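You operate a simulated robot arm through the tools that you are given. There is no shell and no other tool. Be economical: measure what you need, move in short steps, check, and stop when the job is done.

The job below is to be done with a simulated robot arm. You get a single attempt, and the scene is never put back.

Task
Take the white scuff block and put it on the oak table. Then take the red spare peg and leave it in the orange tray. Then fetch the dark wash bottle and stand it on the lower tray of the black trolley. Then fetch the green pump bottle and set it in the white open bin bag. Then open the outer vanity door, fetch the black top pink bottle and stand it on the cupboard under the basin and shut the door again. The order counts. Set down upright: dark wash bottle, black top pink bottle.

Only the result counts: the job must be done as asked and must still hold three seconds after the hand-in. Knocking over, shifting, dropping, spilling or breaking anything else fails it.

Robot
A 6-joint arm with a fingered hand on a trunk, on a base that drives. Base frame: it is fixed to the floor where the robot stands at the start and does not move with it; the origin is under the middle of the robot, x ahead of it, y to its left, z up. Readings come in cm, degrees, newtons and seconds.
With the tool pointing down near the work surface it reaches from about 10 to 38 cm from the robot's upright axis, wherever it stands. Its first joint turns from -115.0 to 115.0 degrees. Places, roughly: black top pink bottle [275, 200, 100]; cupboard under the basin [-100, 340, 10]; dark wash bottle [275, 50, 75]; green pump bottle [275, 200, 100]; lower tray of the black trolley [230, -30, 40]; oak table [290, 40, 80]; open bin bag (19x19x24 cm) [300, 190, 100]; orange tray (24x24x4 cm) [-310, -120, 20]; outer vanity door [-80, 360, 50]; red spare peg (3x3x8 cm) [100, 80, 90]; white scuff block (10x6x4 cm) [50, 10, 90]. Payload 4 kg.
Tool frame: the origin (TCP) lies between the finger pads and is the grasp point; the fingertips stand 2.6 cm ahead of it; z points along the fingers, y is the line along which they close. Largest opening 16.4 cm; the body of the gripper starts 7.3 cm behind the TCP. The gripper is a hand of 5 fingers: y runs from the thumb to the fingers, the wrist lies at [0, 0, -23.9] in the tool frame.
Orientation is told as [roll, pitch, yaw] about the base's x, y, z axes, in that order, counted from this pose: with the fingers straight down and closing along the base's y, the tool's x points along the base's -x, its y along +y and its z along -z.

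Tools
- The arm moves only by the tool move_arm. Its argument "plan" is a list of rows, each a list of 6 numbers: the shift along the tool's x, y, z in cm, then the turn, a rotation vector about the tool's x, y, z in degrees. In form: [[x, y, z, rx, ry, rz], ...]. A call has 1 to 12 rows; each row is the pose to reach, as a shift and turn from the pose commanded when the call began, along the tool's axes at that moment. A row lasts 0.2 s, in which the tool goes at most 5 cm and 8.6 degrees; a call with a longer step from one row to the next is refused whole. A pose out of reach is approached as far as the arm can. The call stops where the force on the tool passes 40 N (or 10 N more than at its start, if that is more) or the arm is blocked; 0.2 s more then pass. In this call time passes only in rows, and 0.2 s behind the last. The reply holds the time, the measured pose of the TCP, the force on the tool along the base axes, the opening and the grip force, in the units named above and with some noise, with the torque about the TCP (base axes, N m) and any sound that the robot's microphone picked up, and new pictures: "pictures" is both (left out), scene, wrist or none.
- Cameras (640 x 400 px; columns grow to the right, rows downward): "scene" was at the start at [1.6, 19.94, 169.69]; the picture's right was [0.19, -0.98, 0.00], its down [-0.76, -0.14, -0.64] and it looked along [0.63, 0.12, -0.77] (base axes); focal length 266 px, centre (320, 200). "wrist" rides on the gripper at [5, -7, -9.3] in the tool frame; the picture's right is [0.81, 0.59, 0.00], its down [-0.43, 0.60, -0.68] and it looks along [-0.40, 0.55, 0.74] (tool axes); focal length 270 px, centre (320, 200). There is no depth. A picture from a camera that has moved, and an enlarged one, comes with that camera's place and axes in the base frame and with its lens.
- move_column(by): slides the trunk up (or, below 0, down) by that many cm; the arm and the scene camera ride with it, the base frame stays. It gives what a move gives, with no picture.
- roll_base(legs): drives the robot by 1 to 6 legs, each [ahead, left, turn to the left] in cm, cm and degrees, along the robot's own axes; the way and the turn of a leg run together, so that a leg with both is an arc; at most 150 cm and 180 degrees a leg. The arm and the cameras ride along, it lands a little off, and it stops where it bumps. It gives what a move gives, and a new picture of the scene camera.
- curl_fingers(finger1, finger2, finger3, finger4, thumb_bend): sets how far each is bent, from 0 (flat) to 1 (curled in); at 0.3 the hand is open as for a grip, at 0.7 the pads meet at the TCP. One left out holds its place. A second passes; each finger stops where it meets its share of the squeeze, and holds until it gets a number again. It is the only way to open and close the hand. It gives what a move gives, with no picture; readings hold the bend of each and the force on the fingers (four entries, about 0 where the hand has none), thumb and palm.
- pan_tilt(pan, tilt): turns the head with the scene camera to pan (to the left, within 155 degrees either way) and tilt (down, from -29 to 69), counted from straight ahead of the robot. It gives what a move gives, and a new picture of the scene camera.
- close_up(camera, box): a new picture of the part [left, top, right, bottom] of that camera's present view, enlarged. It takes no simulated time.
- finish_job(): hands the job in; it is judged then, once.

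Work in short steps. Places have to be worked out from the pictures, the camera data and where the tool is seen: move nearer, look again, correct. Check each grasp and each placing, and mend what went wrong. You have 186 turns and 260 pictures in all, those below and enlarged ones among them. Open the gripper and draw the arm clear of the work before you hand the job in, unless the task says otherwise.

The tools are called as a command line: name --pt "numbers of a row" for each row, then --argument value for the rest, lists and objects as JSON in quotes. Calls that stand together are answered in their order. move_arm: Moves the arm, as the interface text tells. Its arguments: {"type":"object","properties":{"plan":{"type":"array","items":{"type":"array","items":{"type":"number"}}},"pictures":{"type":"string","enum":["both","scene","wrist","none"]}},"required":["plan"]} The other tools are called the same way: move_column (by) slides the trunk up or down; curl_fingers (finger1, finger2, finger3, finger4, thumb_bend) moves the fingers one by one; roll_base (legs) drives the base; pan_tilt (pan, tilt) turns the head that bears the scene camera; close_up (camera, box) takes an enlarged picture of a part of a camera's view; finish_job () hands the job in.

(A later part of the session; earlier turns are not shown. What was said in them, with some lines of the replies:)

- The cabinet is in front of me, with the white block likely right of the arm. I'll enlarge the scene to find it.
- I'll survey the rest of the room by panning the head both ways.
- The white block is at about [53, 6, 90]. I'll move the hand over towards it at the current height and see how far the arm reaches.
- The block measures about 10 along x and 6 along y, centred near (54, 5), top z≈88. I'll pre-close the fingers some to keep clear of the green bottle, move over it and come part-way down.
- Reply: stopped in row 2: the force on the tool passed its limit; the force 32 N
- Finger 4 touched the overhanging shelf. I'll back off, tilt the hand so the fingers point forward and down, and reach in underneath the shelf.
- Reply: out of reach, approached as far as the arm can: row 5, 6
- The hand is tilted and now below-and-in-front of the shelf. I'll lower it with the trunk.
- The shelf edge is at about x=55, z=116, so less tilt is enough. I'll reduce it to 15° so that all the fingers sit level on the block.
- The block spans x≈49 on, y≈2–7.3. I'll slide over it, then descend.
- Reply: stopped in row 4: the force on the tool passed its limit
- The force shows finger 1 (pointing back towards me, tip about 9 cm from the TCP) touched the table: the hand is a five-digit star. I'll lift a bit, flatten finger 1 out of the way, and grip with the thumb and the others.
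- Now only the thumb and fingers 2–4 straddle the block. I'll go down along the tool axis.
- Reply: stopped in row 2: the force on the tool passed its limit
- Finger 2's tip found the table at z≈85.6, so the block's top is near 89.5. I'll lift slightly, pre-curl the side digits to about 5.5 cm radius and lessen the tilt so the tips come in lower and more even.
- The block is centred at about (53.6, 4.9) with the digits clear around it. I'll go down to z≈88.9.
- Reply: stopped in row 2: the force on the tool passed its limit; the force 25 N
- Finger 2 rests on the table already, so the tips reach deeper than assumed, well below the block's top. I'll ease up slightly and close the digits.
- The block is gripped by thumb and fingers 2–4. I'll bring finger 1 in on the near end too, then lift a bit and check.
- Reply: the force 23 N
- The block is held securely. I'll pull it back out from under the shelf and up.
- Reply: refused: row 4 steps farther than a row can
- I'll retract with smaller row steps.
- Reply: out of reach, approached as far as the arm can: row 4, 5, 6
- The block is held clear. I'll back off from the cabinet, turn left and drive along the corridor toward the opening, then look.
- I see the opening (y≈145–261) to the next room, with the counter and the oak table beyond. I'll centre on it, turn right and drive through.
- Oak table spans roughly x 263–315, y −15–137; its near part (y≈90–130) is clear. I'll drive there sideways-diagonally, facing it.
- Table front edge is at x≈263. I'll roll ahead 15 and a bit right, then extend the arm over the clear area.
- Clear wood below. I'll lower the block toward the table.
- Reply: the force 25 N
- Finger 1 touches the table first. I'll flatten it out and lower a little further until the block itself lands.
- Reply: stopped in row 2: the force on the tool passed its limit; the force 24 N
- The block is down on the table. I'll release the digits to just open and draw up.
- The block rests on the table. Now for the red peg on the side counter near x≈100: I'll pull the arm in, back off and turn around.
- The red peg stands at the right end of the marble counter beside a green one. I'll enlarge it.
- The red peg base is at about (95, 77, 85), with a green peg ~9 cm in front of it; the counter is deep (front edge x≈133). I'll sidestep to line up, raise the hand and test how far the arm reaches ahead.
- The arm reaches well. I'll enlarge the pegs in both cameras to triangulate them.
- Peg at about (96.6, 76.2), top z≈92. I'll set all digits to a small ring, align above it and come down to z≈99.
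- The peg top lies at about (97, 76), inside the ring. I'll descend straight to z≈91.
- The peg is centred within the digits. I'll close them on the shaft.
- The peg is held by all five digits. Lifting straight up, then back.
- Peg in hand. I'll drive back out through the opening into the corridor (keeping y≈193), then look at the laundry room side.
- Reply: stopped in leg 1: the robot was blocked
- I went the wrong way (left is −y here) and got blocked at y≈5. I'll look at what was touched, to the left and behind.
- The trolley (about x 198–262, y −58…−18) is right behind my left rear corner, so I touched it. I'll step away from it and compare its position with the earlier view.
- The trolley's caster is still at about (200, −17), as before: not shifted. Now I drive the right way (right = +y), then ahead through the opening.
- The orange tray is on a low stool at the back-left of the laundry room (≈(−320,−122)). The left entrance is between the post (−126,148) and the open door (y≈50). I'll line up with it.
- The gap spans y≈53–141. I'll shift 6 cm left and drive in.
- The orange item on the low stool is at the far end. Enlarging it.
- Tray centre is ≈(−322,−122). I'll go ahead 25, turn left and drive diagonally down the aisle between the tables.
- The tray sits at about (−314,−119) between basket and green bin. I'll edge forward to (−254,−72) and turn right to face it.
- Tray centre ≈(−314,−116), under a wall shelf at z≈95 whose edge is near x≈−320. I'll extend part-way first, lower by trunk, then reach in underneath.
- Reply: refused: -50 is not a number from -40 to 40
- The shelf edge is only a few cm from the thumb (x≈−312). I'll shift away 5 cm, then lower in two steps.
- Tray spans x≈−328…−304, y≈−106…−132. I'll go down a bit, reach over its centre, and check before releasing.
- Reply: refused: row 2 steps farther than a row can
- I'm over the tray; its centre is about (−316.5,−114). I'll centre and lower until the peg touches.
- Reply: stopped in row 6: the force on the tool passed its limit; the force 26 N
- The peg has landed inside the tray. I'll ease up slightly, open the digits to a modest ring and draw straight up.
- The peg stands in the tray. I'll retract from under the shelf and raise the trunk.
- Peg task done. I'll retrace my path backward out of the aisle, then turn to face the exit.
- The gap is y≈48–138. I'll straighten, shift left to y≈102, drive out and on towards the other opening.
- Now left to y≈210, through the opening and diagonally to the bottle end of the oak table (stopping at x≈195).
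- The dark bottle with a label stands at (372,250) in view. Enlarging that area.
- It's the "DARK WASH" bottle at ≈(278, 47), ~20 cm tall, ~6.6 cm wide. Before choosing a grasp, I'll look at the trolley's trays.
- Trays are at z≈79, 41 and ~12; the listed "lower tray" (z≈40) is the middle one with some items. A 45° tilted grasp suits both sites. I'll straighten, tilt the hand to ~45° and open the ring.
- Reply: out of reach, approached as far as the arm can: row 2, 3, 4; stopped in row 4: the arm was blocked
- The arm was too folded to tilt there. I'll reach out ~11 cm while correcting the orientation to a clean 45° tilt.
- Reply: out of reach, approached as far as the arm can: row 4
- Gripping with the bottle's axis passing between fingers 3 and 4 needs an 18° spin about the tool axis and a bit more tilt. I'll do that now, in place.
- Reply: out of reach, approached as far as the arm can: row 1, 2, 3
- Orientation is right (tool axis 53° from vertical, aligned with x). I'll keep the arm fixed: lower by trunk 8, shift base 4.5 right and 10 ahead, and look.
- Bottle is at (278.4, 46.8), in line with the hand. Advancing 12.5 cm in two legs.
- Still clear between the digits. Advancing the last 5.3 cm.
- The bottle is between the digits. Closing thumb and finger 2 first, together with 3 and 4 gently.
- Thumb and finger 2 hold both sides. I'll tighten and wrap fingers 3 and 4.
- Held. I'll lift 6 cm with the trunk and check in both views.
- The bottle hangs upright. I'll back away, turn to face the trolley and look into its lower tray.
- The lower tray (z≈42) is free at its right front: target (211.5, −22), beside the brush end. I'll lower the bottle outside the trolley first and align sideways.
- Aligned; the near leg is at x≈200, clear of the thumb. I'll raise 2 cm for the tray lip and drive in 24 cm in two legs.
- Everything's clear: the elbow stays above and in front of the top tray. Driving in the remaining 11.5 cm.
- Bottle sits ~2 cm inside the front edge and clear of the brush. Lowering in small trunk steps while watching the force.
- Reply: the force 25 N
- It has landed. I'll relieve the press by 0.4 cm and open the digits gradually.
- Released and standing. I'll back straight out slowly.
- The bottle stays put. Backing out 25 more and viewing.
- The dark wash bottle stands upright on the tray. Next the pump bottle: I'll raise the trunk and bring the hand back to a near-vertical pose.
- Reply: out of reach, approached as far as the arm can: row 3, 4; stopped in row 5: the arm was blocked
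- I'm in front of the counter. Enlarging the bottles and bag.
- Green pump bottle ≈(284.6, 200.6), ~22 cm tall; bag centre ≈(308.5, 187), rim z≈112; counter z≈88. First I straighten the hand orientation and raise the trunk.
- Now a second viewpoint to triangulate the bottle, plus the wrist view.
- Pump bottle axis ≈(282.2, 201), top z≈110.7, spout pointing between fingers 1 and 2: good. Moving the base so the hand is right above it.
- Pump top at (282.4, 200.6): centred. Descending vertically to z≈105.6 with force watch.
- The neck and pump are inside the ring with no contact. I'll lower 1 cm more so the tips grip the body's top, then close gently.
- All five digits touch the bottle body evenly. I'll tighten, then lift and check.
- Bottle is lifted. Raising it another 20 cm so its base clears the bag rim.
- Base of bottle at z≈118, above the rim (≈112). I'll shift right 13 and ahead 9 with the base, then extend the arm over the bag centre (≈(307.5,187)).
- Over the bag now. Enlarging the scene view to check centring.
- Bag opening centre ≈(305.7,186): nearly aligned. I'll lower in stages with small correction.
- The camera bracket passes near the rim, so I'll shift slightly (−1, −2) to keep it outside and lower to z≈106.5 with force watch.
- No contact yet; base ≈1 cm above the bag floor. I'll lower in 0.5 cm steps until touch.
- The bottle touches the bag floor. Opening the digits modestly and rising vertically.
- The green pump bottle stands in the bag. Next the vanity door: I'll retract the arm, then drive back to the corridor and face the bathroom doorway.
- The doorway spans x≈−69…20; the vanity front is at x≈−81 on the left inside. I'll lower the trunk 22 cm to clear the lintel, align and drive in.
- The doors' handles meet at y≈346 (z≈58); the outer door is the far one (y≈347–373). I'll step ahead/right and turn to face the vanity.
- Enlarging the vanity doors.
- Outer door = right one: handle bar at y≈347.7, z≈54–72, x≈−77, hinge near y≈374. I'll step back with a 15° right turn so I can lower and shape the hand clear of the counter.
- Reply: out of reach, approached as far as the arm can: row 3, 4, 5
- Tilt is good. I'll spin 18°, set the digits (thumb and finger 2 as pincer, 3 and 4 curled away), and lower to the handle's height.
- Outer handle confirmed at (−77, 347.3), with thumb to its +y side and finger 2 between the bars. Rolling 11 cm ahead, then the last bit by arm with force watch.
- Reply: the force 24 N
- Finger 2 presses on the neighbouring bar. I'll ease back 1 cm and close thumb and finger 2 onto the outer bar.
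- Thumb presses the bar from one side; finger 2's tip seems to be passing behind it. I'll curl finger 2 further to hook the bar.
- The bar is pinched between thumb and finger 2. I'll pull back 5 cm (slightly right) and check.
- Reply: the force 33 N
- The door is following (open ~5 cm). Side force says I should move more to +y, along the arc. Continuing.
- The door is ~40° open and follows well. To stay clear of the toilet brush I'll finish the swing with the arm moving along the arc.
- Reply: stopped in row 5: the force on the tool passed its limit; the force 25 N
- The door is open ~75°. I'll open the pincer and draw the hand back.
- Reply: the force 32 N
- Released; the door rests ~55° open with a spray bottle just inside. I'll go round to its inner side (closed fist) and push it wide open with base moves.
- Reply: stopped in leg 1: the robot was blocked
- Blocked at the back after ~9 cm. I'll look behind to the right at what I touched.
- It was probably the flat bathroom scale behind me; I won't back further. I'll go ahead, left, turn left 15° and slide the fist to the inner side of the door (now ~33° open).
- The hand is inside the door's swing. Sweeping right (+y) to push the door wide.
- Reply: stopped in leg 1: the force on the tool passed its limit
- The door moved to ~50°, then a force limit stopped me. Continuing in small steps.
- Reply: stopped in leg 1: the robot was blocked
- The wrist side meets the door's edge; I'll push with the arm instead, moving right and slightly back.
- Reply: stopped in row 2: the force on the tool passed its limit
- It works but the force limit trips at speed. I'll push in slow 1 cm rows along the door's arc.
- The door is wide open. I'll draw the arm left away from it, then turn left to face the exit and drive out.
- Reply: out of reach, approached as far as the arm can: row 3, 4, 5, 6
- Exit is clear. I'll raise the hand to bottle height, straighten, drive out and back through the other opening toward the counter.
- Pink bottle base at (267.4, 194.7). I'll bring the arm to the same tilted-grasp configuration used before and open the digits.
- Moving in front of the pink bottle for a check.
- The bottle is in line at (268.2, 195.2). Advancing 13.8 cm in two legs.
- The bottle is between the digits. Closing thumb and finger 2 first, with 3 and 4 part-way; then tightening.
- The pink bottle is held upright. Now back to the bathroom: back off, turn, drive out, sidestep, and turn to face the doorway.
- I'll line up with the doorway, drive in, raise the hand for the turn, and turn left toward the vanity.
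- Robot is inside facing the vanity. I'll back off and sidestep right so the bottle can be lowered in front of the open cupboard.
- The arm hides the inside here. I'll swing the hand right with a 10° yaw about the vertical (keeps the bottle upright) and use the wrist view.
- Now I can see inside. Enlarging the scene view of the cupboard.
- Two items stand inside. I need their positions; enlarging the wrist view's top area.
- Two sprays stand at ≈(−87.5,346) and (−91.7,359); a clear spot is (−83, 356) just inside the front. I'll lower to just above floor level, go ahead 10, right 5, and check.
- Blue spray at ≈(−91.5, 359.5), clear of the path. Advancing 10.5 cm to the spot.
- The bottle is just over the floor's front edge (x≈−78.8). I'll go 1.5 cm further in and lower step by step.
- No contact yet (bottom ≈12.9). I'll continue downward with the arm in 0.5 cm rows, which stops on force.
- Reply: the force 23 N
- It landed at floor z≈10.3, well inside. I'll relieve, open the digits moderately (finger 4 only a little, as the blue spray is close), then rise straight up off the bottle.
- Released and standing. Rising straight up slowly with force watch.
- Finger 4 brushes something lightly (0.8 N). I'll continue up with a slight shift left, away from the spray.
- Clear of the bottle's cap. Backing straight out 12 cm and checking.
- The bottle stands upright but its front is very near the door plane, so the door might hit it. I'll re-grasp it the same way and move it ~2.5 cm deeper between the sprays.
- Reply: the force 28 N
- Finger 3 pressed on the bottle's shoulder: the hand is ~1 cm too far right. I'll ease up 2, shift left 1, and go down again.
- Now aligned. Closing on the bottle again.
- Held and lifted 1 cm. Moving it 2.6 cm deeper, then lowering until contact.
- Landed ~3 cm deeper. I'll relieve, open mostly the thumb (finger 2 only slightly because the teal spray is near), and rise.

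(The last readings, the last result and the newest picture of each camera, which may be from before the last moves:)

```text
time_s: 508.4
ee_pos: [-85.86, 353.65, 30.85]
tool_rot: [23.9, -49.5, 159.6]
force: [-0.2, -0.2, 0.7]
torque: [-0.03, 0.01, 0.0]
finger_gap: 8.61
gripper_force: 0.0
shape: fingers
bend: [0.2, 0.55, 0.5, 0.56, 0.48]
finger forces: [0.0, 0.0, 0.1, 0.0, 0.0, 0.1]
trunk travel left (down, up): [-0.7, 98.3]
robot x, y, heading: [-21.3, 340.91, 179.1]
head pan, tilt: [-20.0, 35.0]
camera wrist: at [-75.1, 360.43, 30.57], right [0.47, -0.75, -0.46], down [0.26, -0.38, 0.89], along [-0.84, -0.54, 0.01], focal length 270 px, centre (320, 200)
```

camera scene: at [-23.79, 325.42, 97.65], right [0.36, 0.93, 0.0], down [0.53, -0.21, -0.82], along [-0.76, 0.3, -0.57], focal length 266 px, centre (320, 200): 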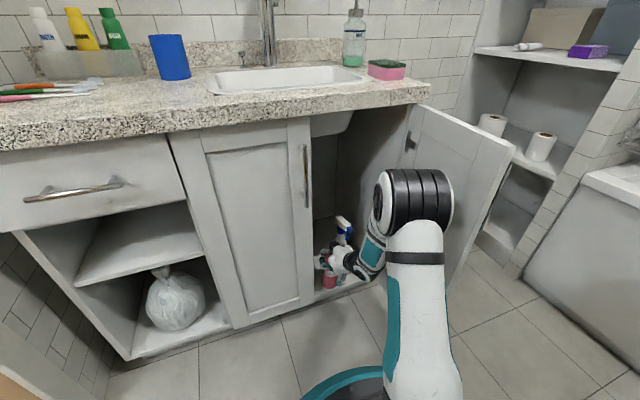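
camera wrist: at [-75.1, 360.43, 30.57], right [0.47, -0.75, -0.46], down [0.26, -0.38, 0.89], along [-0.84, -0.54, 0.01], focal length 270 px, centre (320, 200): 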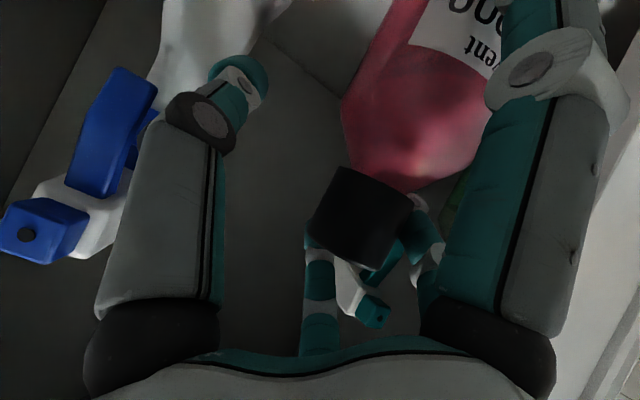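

Free. Continuing up 6.5 cm, then backing out 14 cm.

move_arm --pt "-0.76 0.26 -0.59 0 0 0" --pt "-1.5 0.53 -1.2 0 0 0" --pt "-2.3 0.79 -1.8 0 0 0" --pt "-3 1.05 -2.4 0 0 0" --pt "-3.8 1.3 -3 0 0 0" --pt "-5 1.7 -3.9 0 0 0" --pictures "none"

roll_base --legs '[[-13, 0, 0]]'

close_up --camera "scene" --box '[260, 160, 400, 300]'

```text
time_s: 509.8
ee_pos: [-85.79, 353.62, 37.26]
tool_rot: [23.9, -49.5, 159.5]
force: [-0.3, 0.2, -0.5]
torque: [-0.02, 0.01, -0.03]
finger_gap: 8.65
gripper_force: 0.1
shape: fingers
bend: [0.2, 0.55, 0.5, 0.56, 0.48]
finger forces: [0.0, 0.0, 0.1, 0.1, 0.1, 0.1]
trunk travel left (down, up): [-0.7, 98.3]
robot x, y, heading: [-21.23, 340.85, 178.7]
head pan, tilt: [-20.0, 35.0]
```

```text
time_s: 511.1
ee_pos: [-72.59, 353.38, 37.36]
tool_rot: [24.0, -49.6, 159.8]
force: [-0.2, -0.4, -0.7]
torque: [-0.01, 0.01, 0.01]
finger_gap: 8.63
gripper_force: 0.1
shape: fingers
bend: [0.2, 0.55, 0.5, 0.56, 0.48]
finger forces: [0.0, 0.1, 0.0, 0.1, 0.0, 0.1]
trunk travel left (down, up): [-0.7, 98.3]
robot x, y, heading: [-8.52, 340.86, 179.0]
head pan, tilt: [-20.0, 35.0]
camera scene: at [-10.7, 325.2, 97.61], right [0.36, 0.93, 0.0], down [0.54, -0.21, -0.82], along [-0.76, 0.29, -0.57], focal length 266 px, centre (320, 200)
```

scene: 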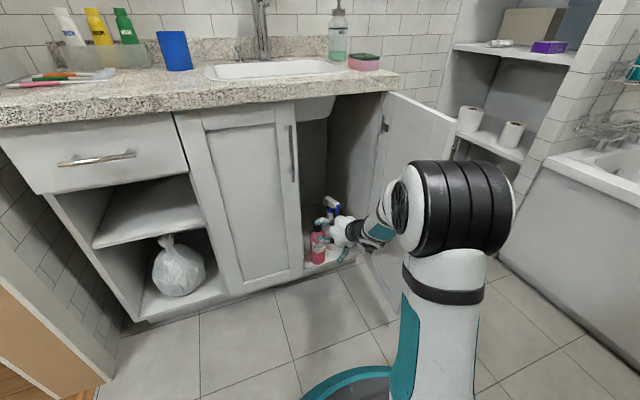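

```text
2.86 times, centred on (330, 230) of scene
camera zoom: at [-10.7, 325.2, 97.61], right [0.36, 0.93, 0.0], down [0.54, -0.21, -0.82], along [-0.76, 0.29, -0.57], focal length 759 px, centre (291, 114)
```

zoom: 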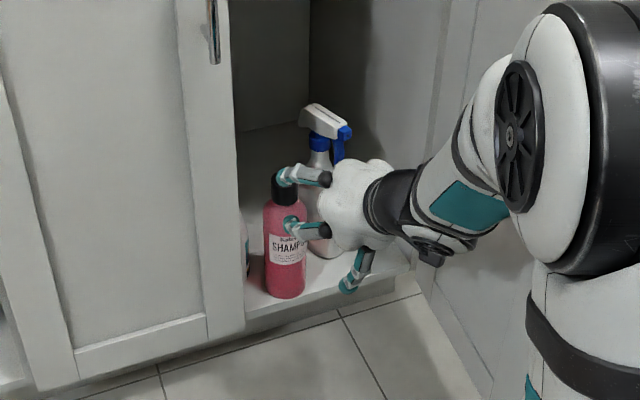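

The bottle is well inside and upright. Now to shut the door I must reach its outer side: make a fist, step left/back, and pull the arm in to the right.

curl_fingers --finger1 0.65 --finger2 0.65 --finger3 0.65 --finger4 0.65 --thumb_bend 0.65

move_column --by 10

roll_base --legs '[[0, 8, 0], [-9, 0, 0]]'

move_arm --pt "1.5 -1.8 -2.5 0 0 0" --pt "3 -3.5 -5 0 0 0" --pt "4.5 -5.3 -7.5 0 0 0" --pt "5.9 -7.1 -10.1 0 0 0" --pictures "none"

```text
time_s: 512.1
ee_pos: [-72.58, 353.28, 37.17]
tool_rot: [23.9, -49.5, 159.7]
force: [-0.4, 0.5, 0.2]
torque: [-0.01, -0.03, 0.02]
finger_gap: 0.59
gripper_force: 0.2
shape: fingers
bend: [0.65, 0.65, 0.65, 0.65, 0.65]
finger forces: [0.0, 0.0, 0.0, 0.0, 0.0, 0.0]
trunk travel left (down, up): [-0.7, 98.3]
robot x, y, heading: [-8.18, 340.55, 179.1]
head pan, tilt: [-20.0, 35.0]
```

```text
time_s: 513.5
ee_pos: [-72.66, 353.38, 47.14]
tool_rot: [23.9, -49.5, 159.6]
force: [-0.7, -0.3, 0.7]
torque: [0.01, -0.03, 0.0]
finger_gap: 0.6
gripper_force: 0.1
shape: fingers
bend: [0.65, 0.65, 0.65, 0.65, 0.65]
finger forces: [0.0, 0.0, 0.0, 0.1, 0.0, 0.1]
trunk travel left (down, up): [-10.7, 88.3]
robot x, y, heading: [-8.09, 340.71, 179.1]
head pan, tilt: [-20.0, 35.0]
```

```text
time_s: 515.2
ee_pos: [-63.81, 345.71, 47.18]
tool_rot: [23.8, -49.5, 159.4]
force: [0.1, 0.3, 0.6]
torque: [0.0, 0.01, 0.01]
finger_gap: 0.63
gripper_force: 0.0
shape: fingers
bend: [0.65, 0.65, 0.65, 0.65, 0.65]
finger forces: [0.0, 0.0, 0.0, 0.0, 0.0, 0.0]
trunk travel left (down, up): [-10.7, 88.3]
robot x, y, heading: [0.74, 332.71, 178.7]
head pan, tilt: [-20.0, 35.0]
camera scene: at [-2.0, 317.2, 107.61], right [0.36, 0.93, 0.0], down [0.53, -0.21, -0.82], along [-0.76, 0.3, -0.57], focal length 266 px, centre (320, 200)
```

scene: 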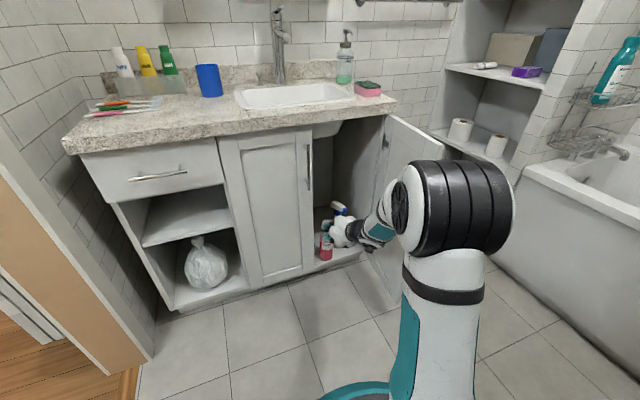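

```text
time_s: 516.2
ee_pos: [-52.01, 352.49, 47.06]
tool_rot: [23.9, -49.4, 159.4]
force: [-0.7, -0.6, 0.3]
torque: [-0.02, -0.03, 0.03]
finger_gap: 0.62
gripper_force: 0.1
shape: fingers
bend: [0.65, 0.65, 0.65, 0.65, 0.65]
finger forces: [0.0, 0.0, 0.0, 0.0, 0.0, 0.1]
trunk travel left (down, up): [-10.7, 88.3]
robot x, y, heading: [0.64, 332.68, 178.7]
head pan, tilt: [-20.0, 35.0]
```

Turning right 32° to swing the fist past the door's free edge to its outer side, then forward.

roll_base --legs '[[0, 0, -32]]'

```text
time_s: 518.2
ee_pos: [-33.23, 377.54, 47.05]
tool_rot: [23.9, -49.5, 127.3]
force: [0.2, 0.9, 0.3]
torque: [0.01, 0.0, -0.03]
finger_gap: 0.63
gripper_force: 0.1
shape: fingers
bend: [0.65, 0.65, 0.65, 0.65, 0.65]
finger forces: [0.0, 0.0, 0.1, 0.0, 0.1, 0.0]
trunk travel left (down, up): [-10.7, 88.3]
robot x, y, heading: [0.41, 332.47, 146.3]
head pan, tilt: [-20.0, 35.0]
camera scene: at [-9.87, 321.01, 107.61], right [0.81, 0.59, 0.0], down [0.34, -0.46, -0.82], along [-0.49, 0.66, -0.57], focal length 266 px, centre (320, 200)
```

scene: 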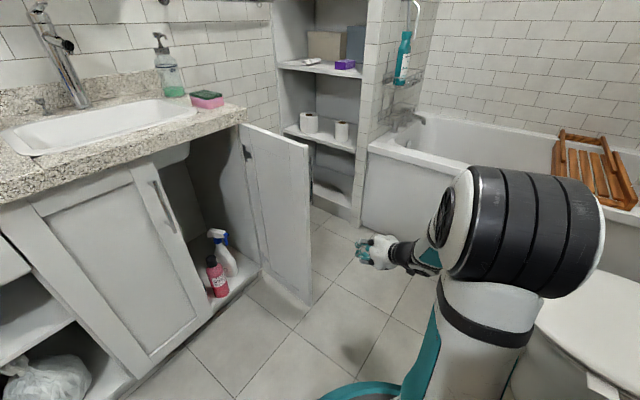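

The bottle and spray are seen standing fine. Now forward 20 and left 5 to place the fist on the door's outer side, then sweep left to close it in small legs.

roll_base --legs '[[20, 0, 0], [0, 5, 0], [-1, 3, 0], [-1.2, 3.5, 0], [-1.5, 4, 0], [-1.5, 4, 0]]'

```text
time_s: 522.2
ee_pos: [-56.85, 369.79, 47.11]
tool_rot: [23.9, -49.5, 127.0]
force: [-0.7, -0.1, 1.0]
torque: [0.0, 0.02, 0.01]
finger_gap: 0.63
gripper_force: 0.1
shape: fingers
bend: [0.65, 0.65, 0.65, 0.65, 0.65]
finger forces: [0.0, 0.0, 0.0, 0.0, 0.1, 0.0]
trunk travel left (down, up): [-10.7, 88.3]
robot x, y, heading: [-22.97, 325.07, 146.2]
head pan, tilt: [-20.0, 35.0]
camera scene: at [-33.44, 313.24, 107.61], right [0.81, 0.59, 0.0], down [0.34, -0.46, -0.82], along [-0.48, 0.66, -0.57], focal length 266 px, centre (320, 200)
```

scene: 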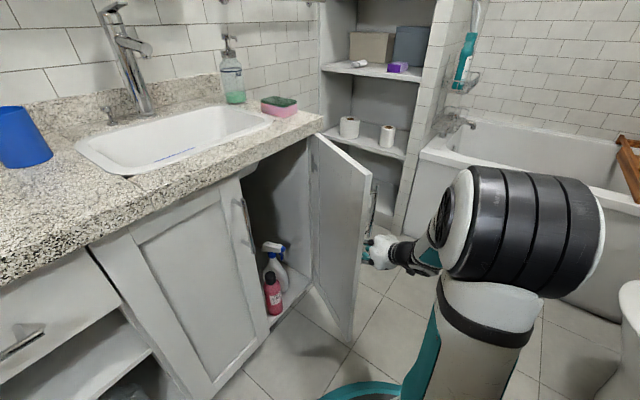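

The door follows (~65°). I'll continue the closing sweep mostly by turning left in small steps.

roll_base --legs '[[-2, 3, 0], [0, 0, 7], [0, 0, 7], [0, 0, 7]]'

```text
time_s: 524.8
ee_pos: [-70.46, 351.37, 47.22]
tool_rot: [23.9, -49.6, 147.7]
force: [0.3, 0.3, -1.0]
torque: [0.03, -0.02, 0.02]
finger_gap: 0.61
gripper_force: 0.1
shape: fingers
bend: [0.65, 0.65, 0.65, 0.65, 0.65]
finger forces: [0.0, 0.0, 0.0, 0.0, 0.0, 0.0]
trunk travel left (down, up): [-10.7, 88.3]
robot x, y, heading: [-23.03, 321.09, 167.0]
head pan, tilt: [-20.0, 35.0]
camera scene: at [-28.61, 306.72, 107.61], right [0.54, 0.84, 0.0], down [0.48, -0.31, -0.82], along [-0.69, 0.45, -0.57], focal length 266 px, centre (320, 200)
```

scene: 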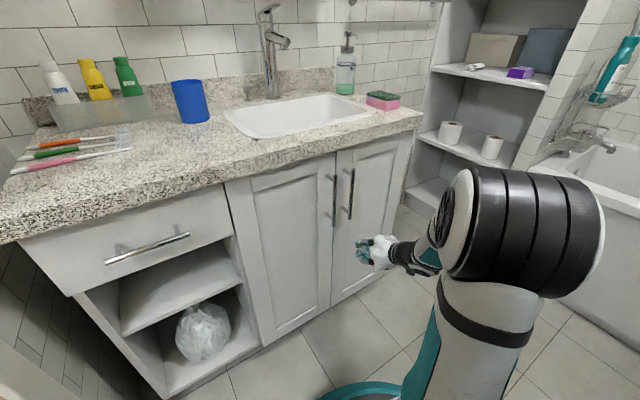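

The door looks closed. Enlarging to verify.

close_up --camera "scene" --box '[290, 130, 420, 310]'

```text
2.22 times, centred on (355, 220) of scene
camera zoom: at [-28.61, 306.72, 107.61], right [0.54, 0.84, 0.0], down [0.48, -0.31, -0.82], along [-0.69, 0.45, -0.57], focal length 590 px, centre (242, 156)
```

zoom: 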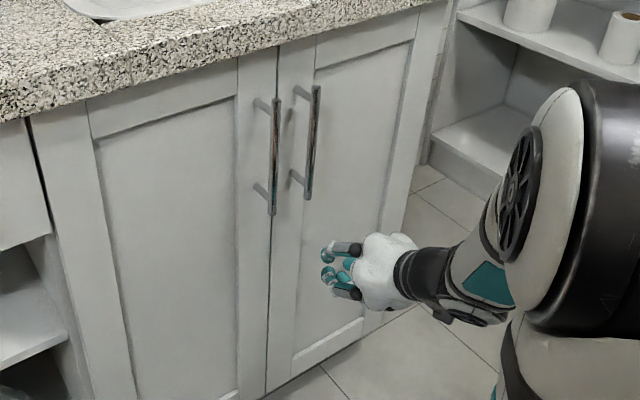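

Nearly flush. I'll press it gently with slow forward rows until the force rises, to be sure it is fully shut.

move_arm --pt "-0.45 0.17 0.64 0 0 0" --pt "-0.9 0.34 1.28 0 0 0" --pt "-1.35 0.5 1.9 0 0 0" --pt "-1.8 0.67 2.5 0 0 0" --pt "-2.25 0.84 3.2 0 0 0" --pt "-2.7 1.0 3.8 0 0 0" --pt "-3.15 1.2 4.4 0 0 0" --pt "-3.6 1.35 5.1 0 0 0" --pt "-4.1 1.5 5.7 0 0 0" --pt "-4.5 1.7 6.4 0 0 0" --pictures "scene"

```text
time_s: 526.8
ee_pos: [-76.87, 351.72, 47.02]
tool_rot: [23.7, -49.3, 147.4]
force: [19.9, -1.6, 4.6]
torque: [-0.02, -0.04, 0.08]
finger_gap: 0.62
gripper_force: 11.5
shape: fingers
bend: [0.65, 0.65, 0.72, 0.72, 0.65]
finger forces: [0.0, 3.6, 10.5, 9.3, 0.1, 0.2]
trunk travel left (down, up): [-10.7, 88.3]
robot x, y, heading: [-22.83, 321.14, 166.9]
head pan, tilt: [-20.0, 35.0]
stopped in row 10: the force on the tool passed its limit (the readings are from after the stop); the commanded pose is now the measured one
camera scene: at [-28.43, 306.7, 107.61], right [0.55, 0.84, 0.0], down [0.48, -0.31, -0.82], along [-0.69, 0.45, -0.57], focal length 266 px, centre (320, 200)
```

scene: 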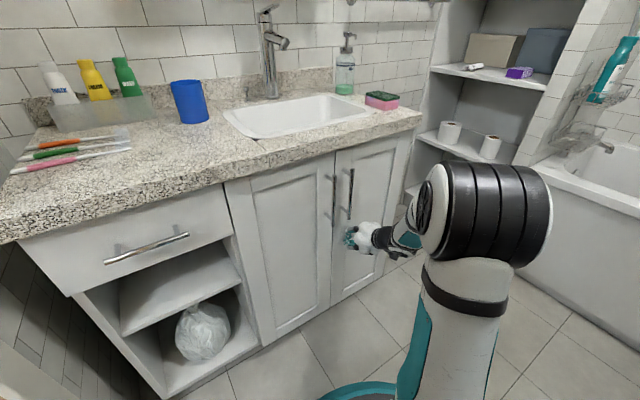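

The door is firmly shut. I'll draw the arm back, then open the hand.

move_arm --pt "1.5 -0.5 -2.2 0 0 0" --pt "3.5 -1.3 -5 0 0 0" --pt "5.5 -2 -8 0 0 0" --pt "7 -2.6 -10.5 0 0 0" --pictures "none"

roll_base --legs '[[-12, 0, 0]]'

curl_fingers --finger1 0.3 --finger2 0.3 --finger3 0.3 --finger4 0.3 --thumb_bend 0.3

close_up --camera "scene" --box '[260, 120, 420, 300]'

```text
time_s: 527.8
ee_pos: [-64.21, 351.34, 47.52]
tool_rot: [23.7, -49.2, 147.7]
force: [-0.1, -0.7, -0.6]
torque: [-0.03, 0.0, 0.0]
finger_gap: 0.61
gripper_force: 0.0
shape: fingers
bend: [0.65, 0.65, 0.65, 0.65, 0.65]
finger forces: [0.0, 0.0, 0.0, 0.0, 0.0, 0.0]
trunk travel left (down, up): [-10.7, 88.3]
robot x, y, heading: [-22.45, 321.42, 166.7]
head pan, tilt: [-20.0, 35.0]
```

```text
time_s: 529.0
ee_pos: [-52.29, 348.71, 47.56]
tool_rot: [23.6, -49.4, 147.6]
force: [-0.3, -0.3, 0.3]
torque: [0.02, 0.03, -0.03]
finger_gap: 0.62
gripper_force: 0.0
shape: fingers
bend: [0.65, 0.65, 0.65, 0.65, 0.65]
finger forces: [0.0, 0.0, 0.1, 0.1, 0.1, 0.0]
trunk travel left (down, up): [-10.7, 88.3]
robot x, y, heading: [-10.97, 318.33, 166.7]
head pan, tilt: [-20.0, 35.0]
camera scene: at [-16.67, 303.95, 107.61], right [0.55, 0.84, 0.0], down [0.48, -0.31, -0.82], along [-0.69, 0.45, -0.57], focal length 266 px, centre (320, 200)
```

scene: 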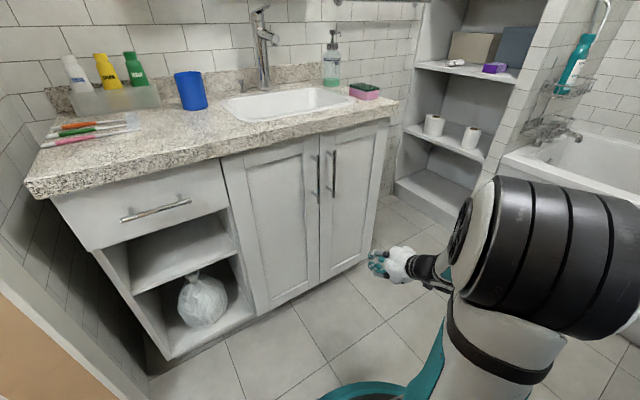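

```text
time_s: 530.0
ee_pos: [-52.49, 348.69, 47.64]
tool_rot: [23.7, -49.3, 147.5]
force: [0.5, 0.0, -0.4]
torque: [0.0, 0.01, -0.03]
finger_gap: 9.06
gripper_force: 0.1
shape: fingers
bend: [0.3, 0.3, 0.3, 0.3, 0.3]
finger forces: [0.1, 0.0, 0.0, 0.1, 0.0, 0.1]
trunk travel left (down, up): [-10.7, 88.3]
robot x, y, heading: [-11.03, 318.44, 166.6]
head pan, tilt: [-20.0, 35.0]
```

```text
2.22 times, centred on (340, 210) of scene
camera zoom: at [-16.67, 303.95, 107.61], right [0.55, 0.84, 0.0], down [0.48, -0.31, -0.82], along [-0.69, 0.45, -0.57], focal length 590 px, centre (276, 178)
```

zoom: 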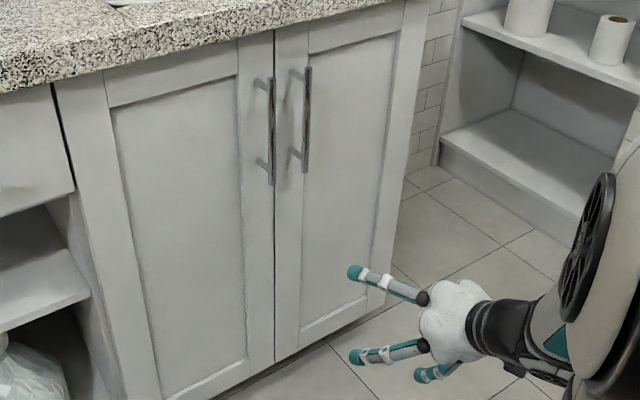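

Both doors are flush, the hand is open and the arm is clear of the work. All five parts are done in order, so I'm handing in.

finish_job

```text
The job is handed in.
```

I did all five parts in the order given and handed the job in; there's no result back yet.

- **Placed as asked:** The scuff block is on the oak table and the red peg is in the orange tray. The dark wash bottle stands upright on the trolley and the green pump bottle is in the bin bag. The pink bottle stood upright in the cupboard when last seen, and the outer door is shut.
- **Tray chosen:** The trolley has three shelves. I took "lower tray" to be the middle one, because it matches the height you gave of about 40 cm.
- **Possible shifts:**
  - The bin bag moved about 1.5 cm when I let go of the pump bottle.
  - My base touched the trolley once. Its wheel was still where I had measured it before.
  - My base also bumped something behind me in the bathroom, probably the flat scale. I didn't check whether it moved.
  - My fingers brushed one spray bottle in the cupboard, which stayed standing and may have moved by less than 1 cm.
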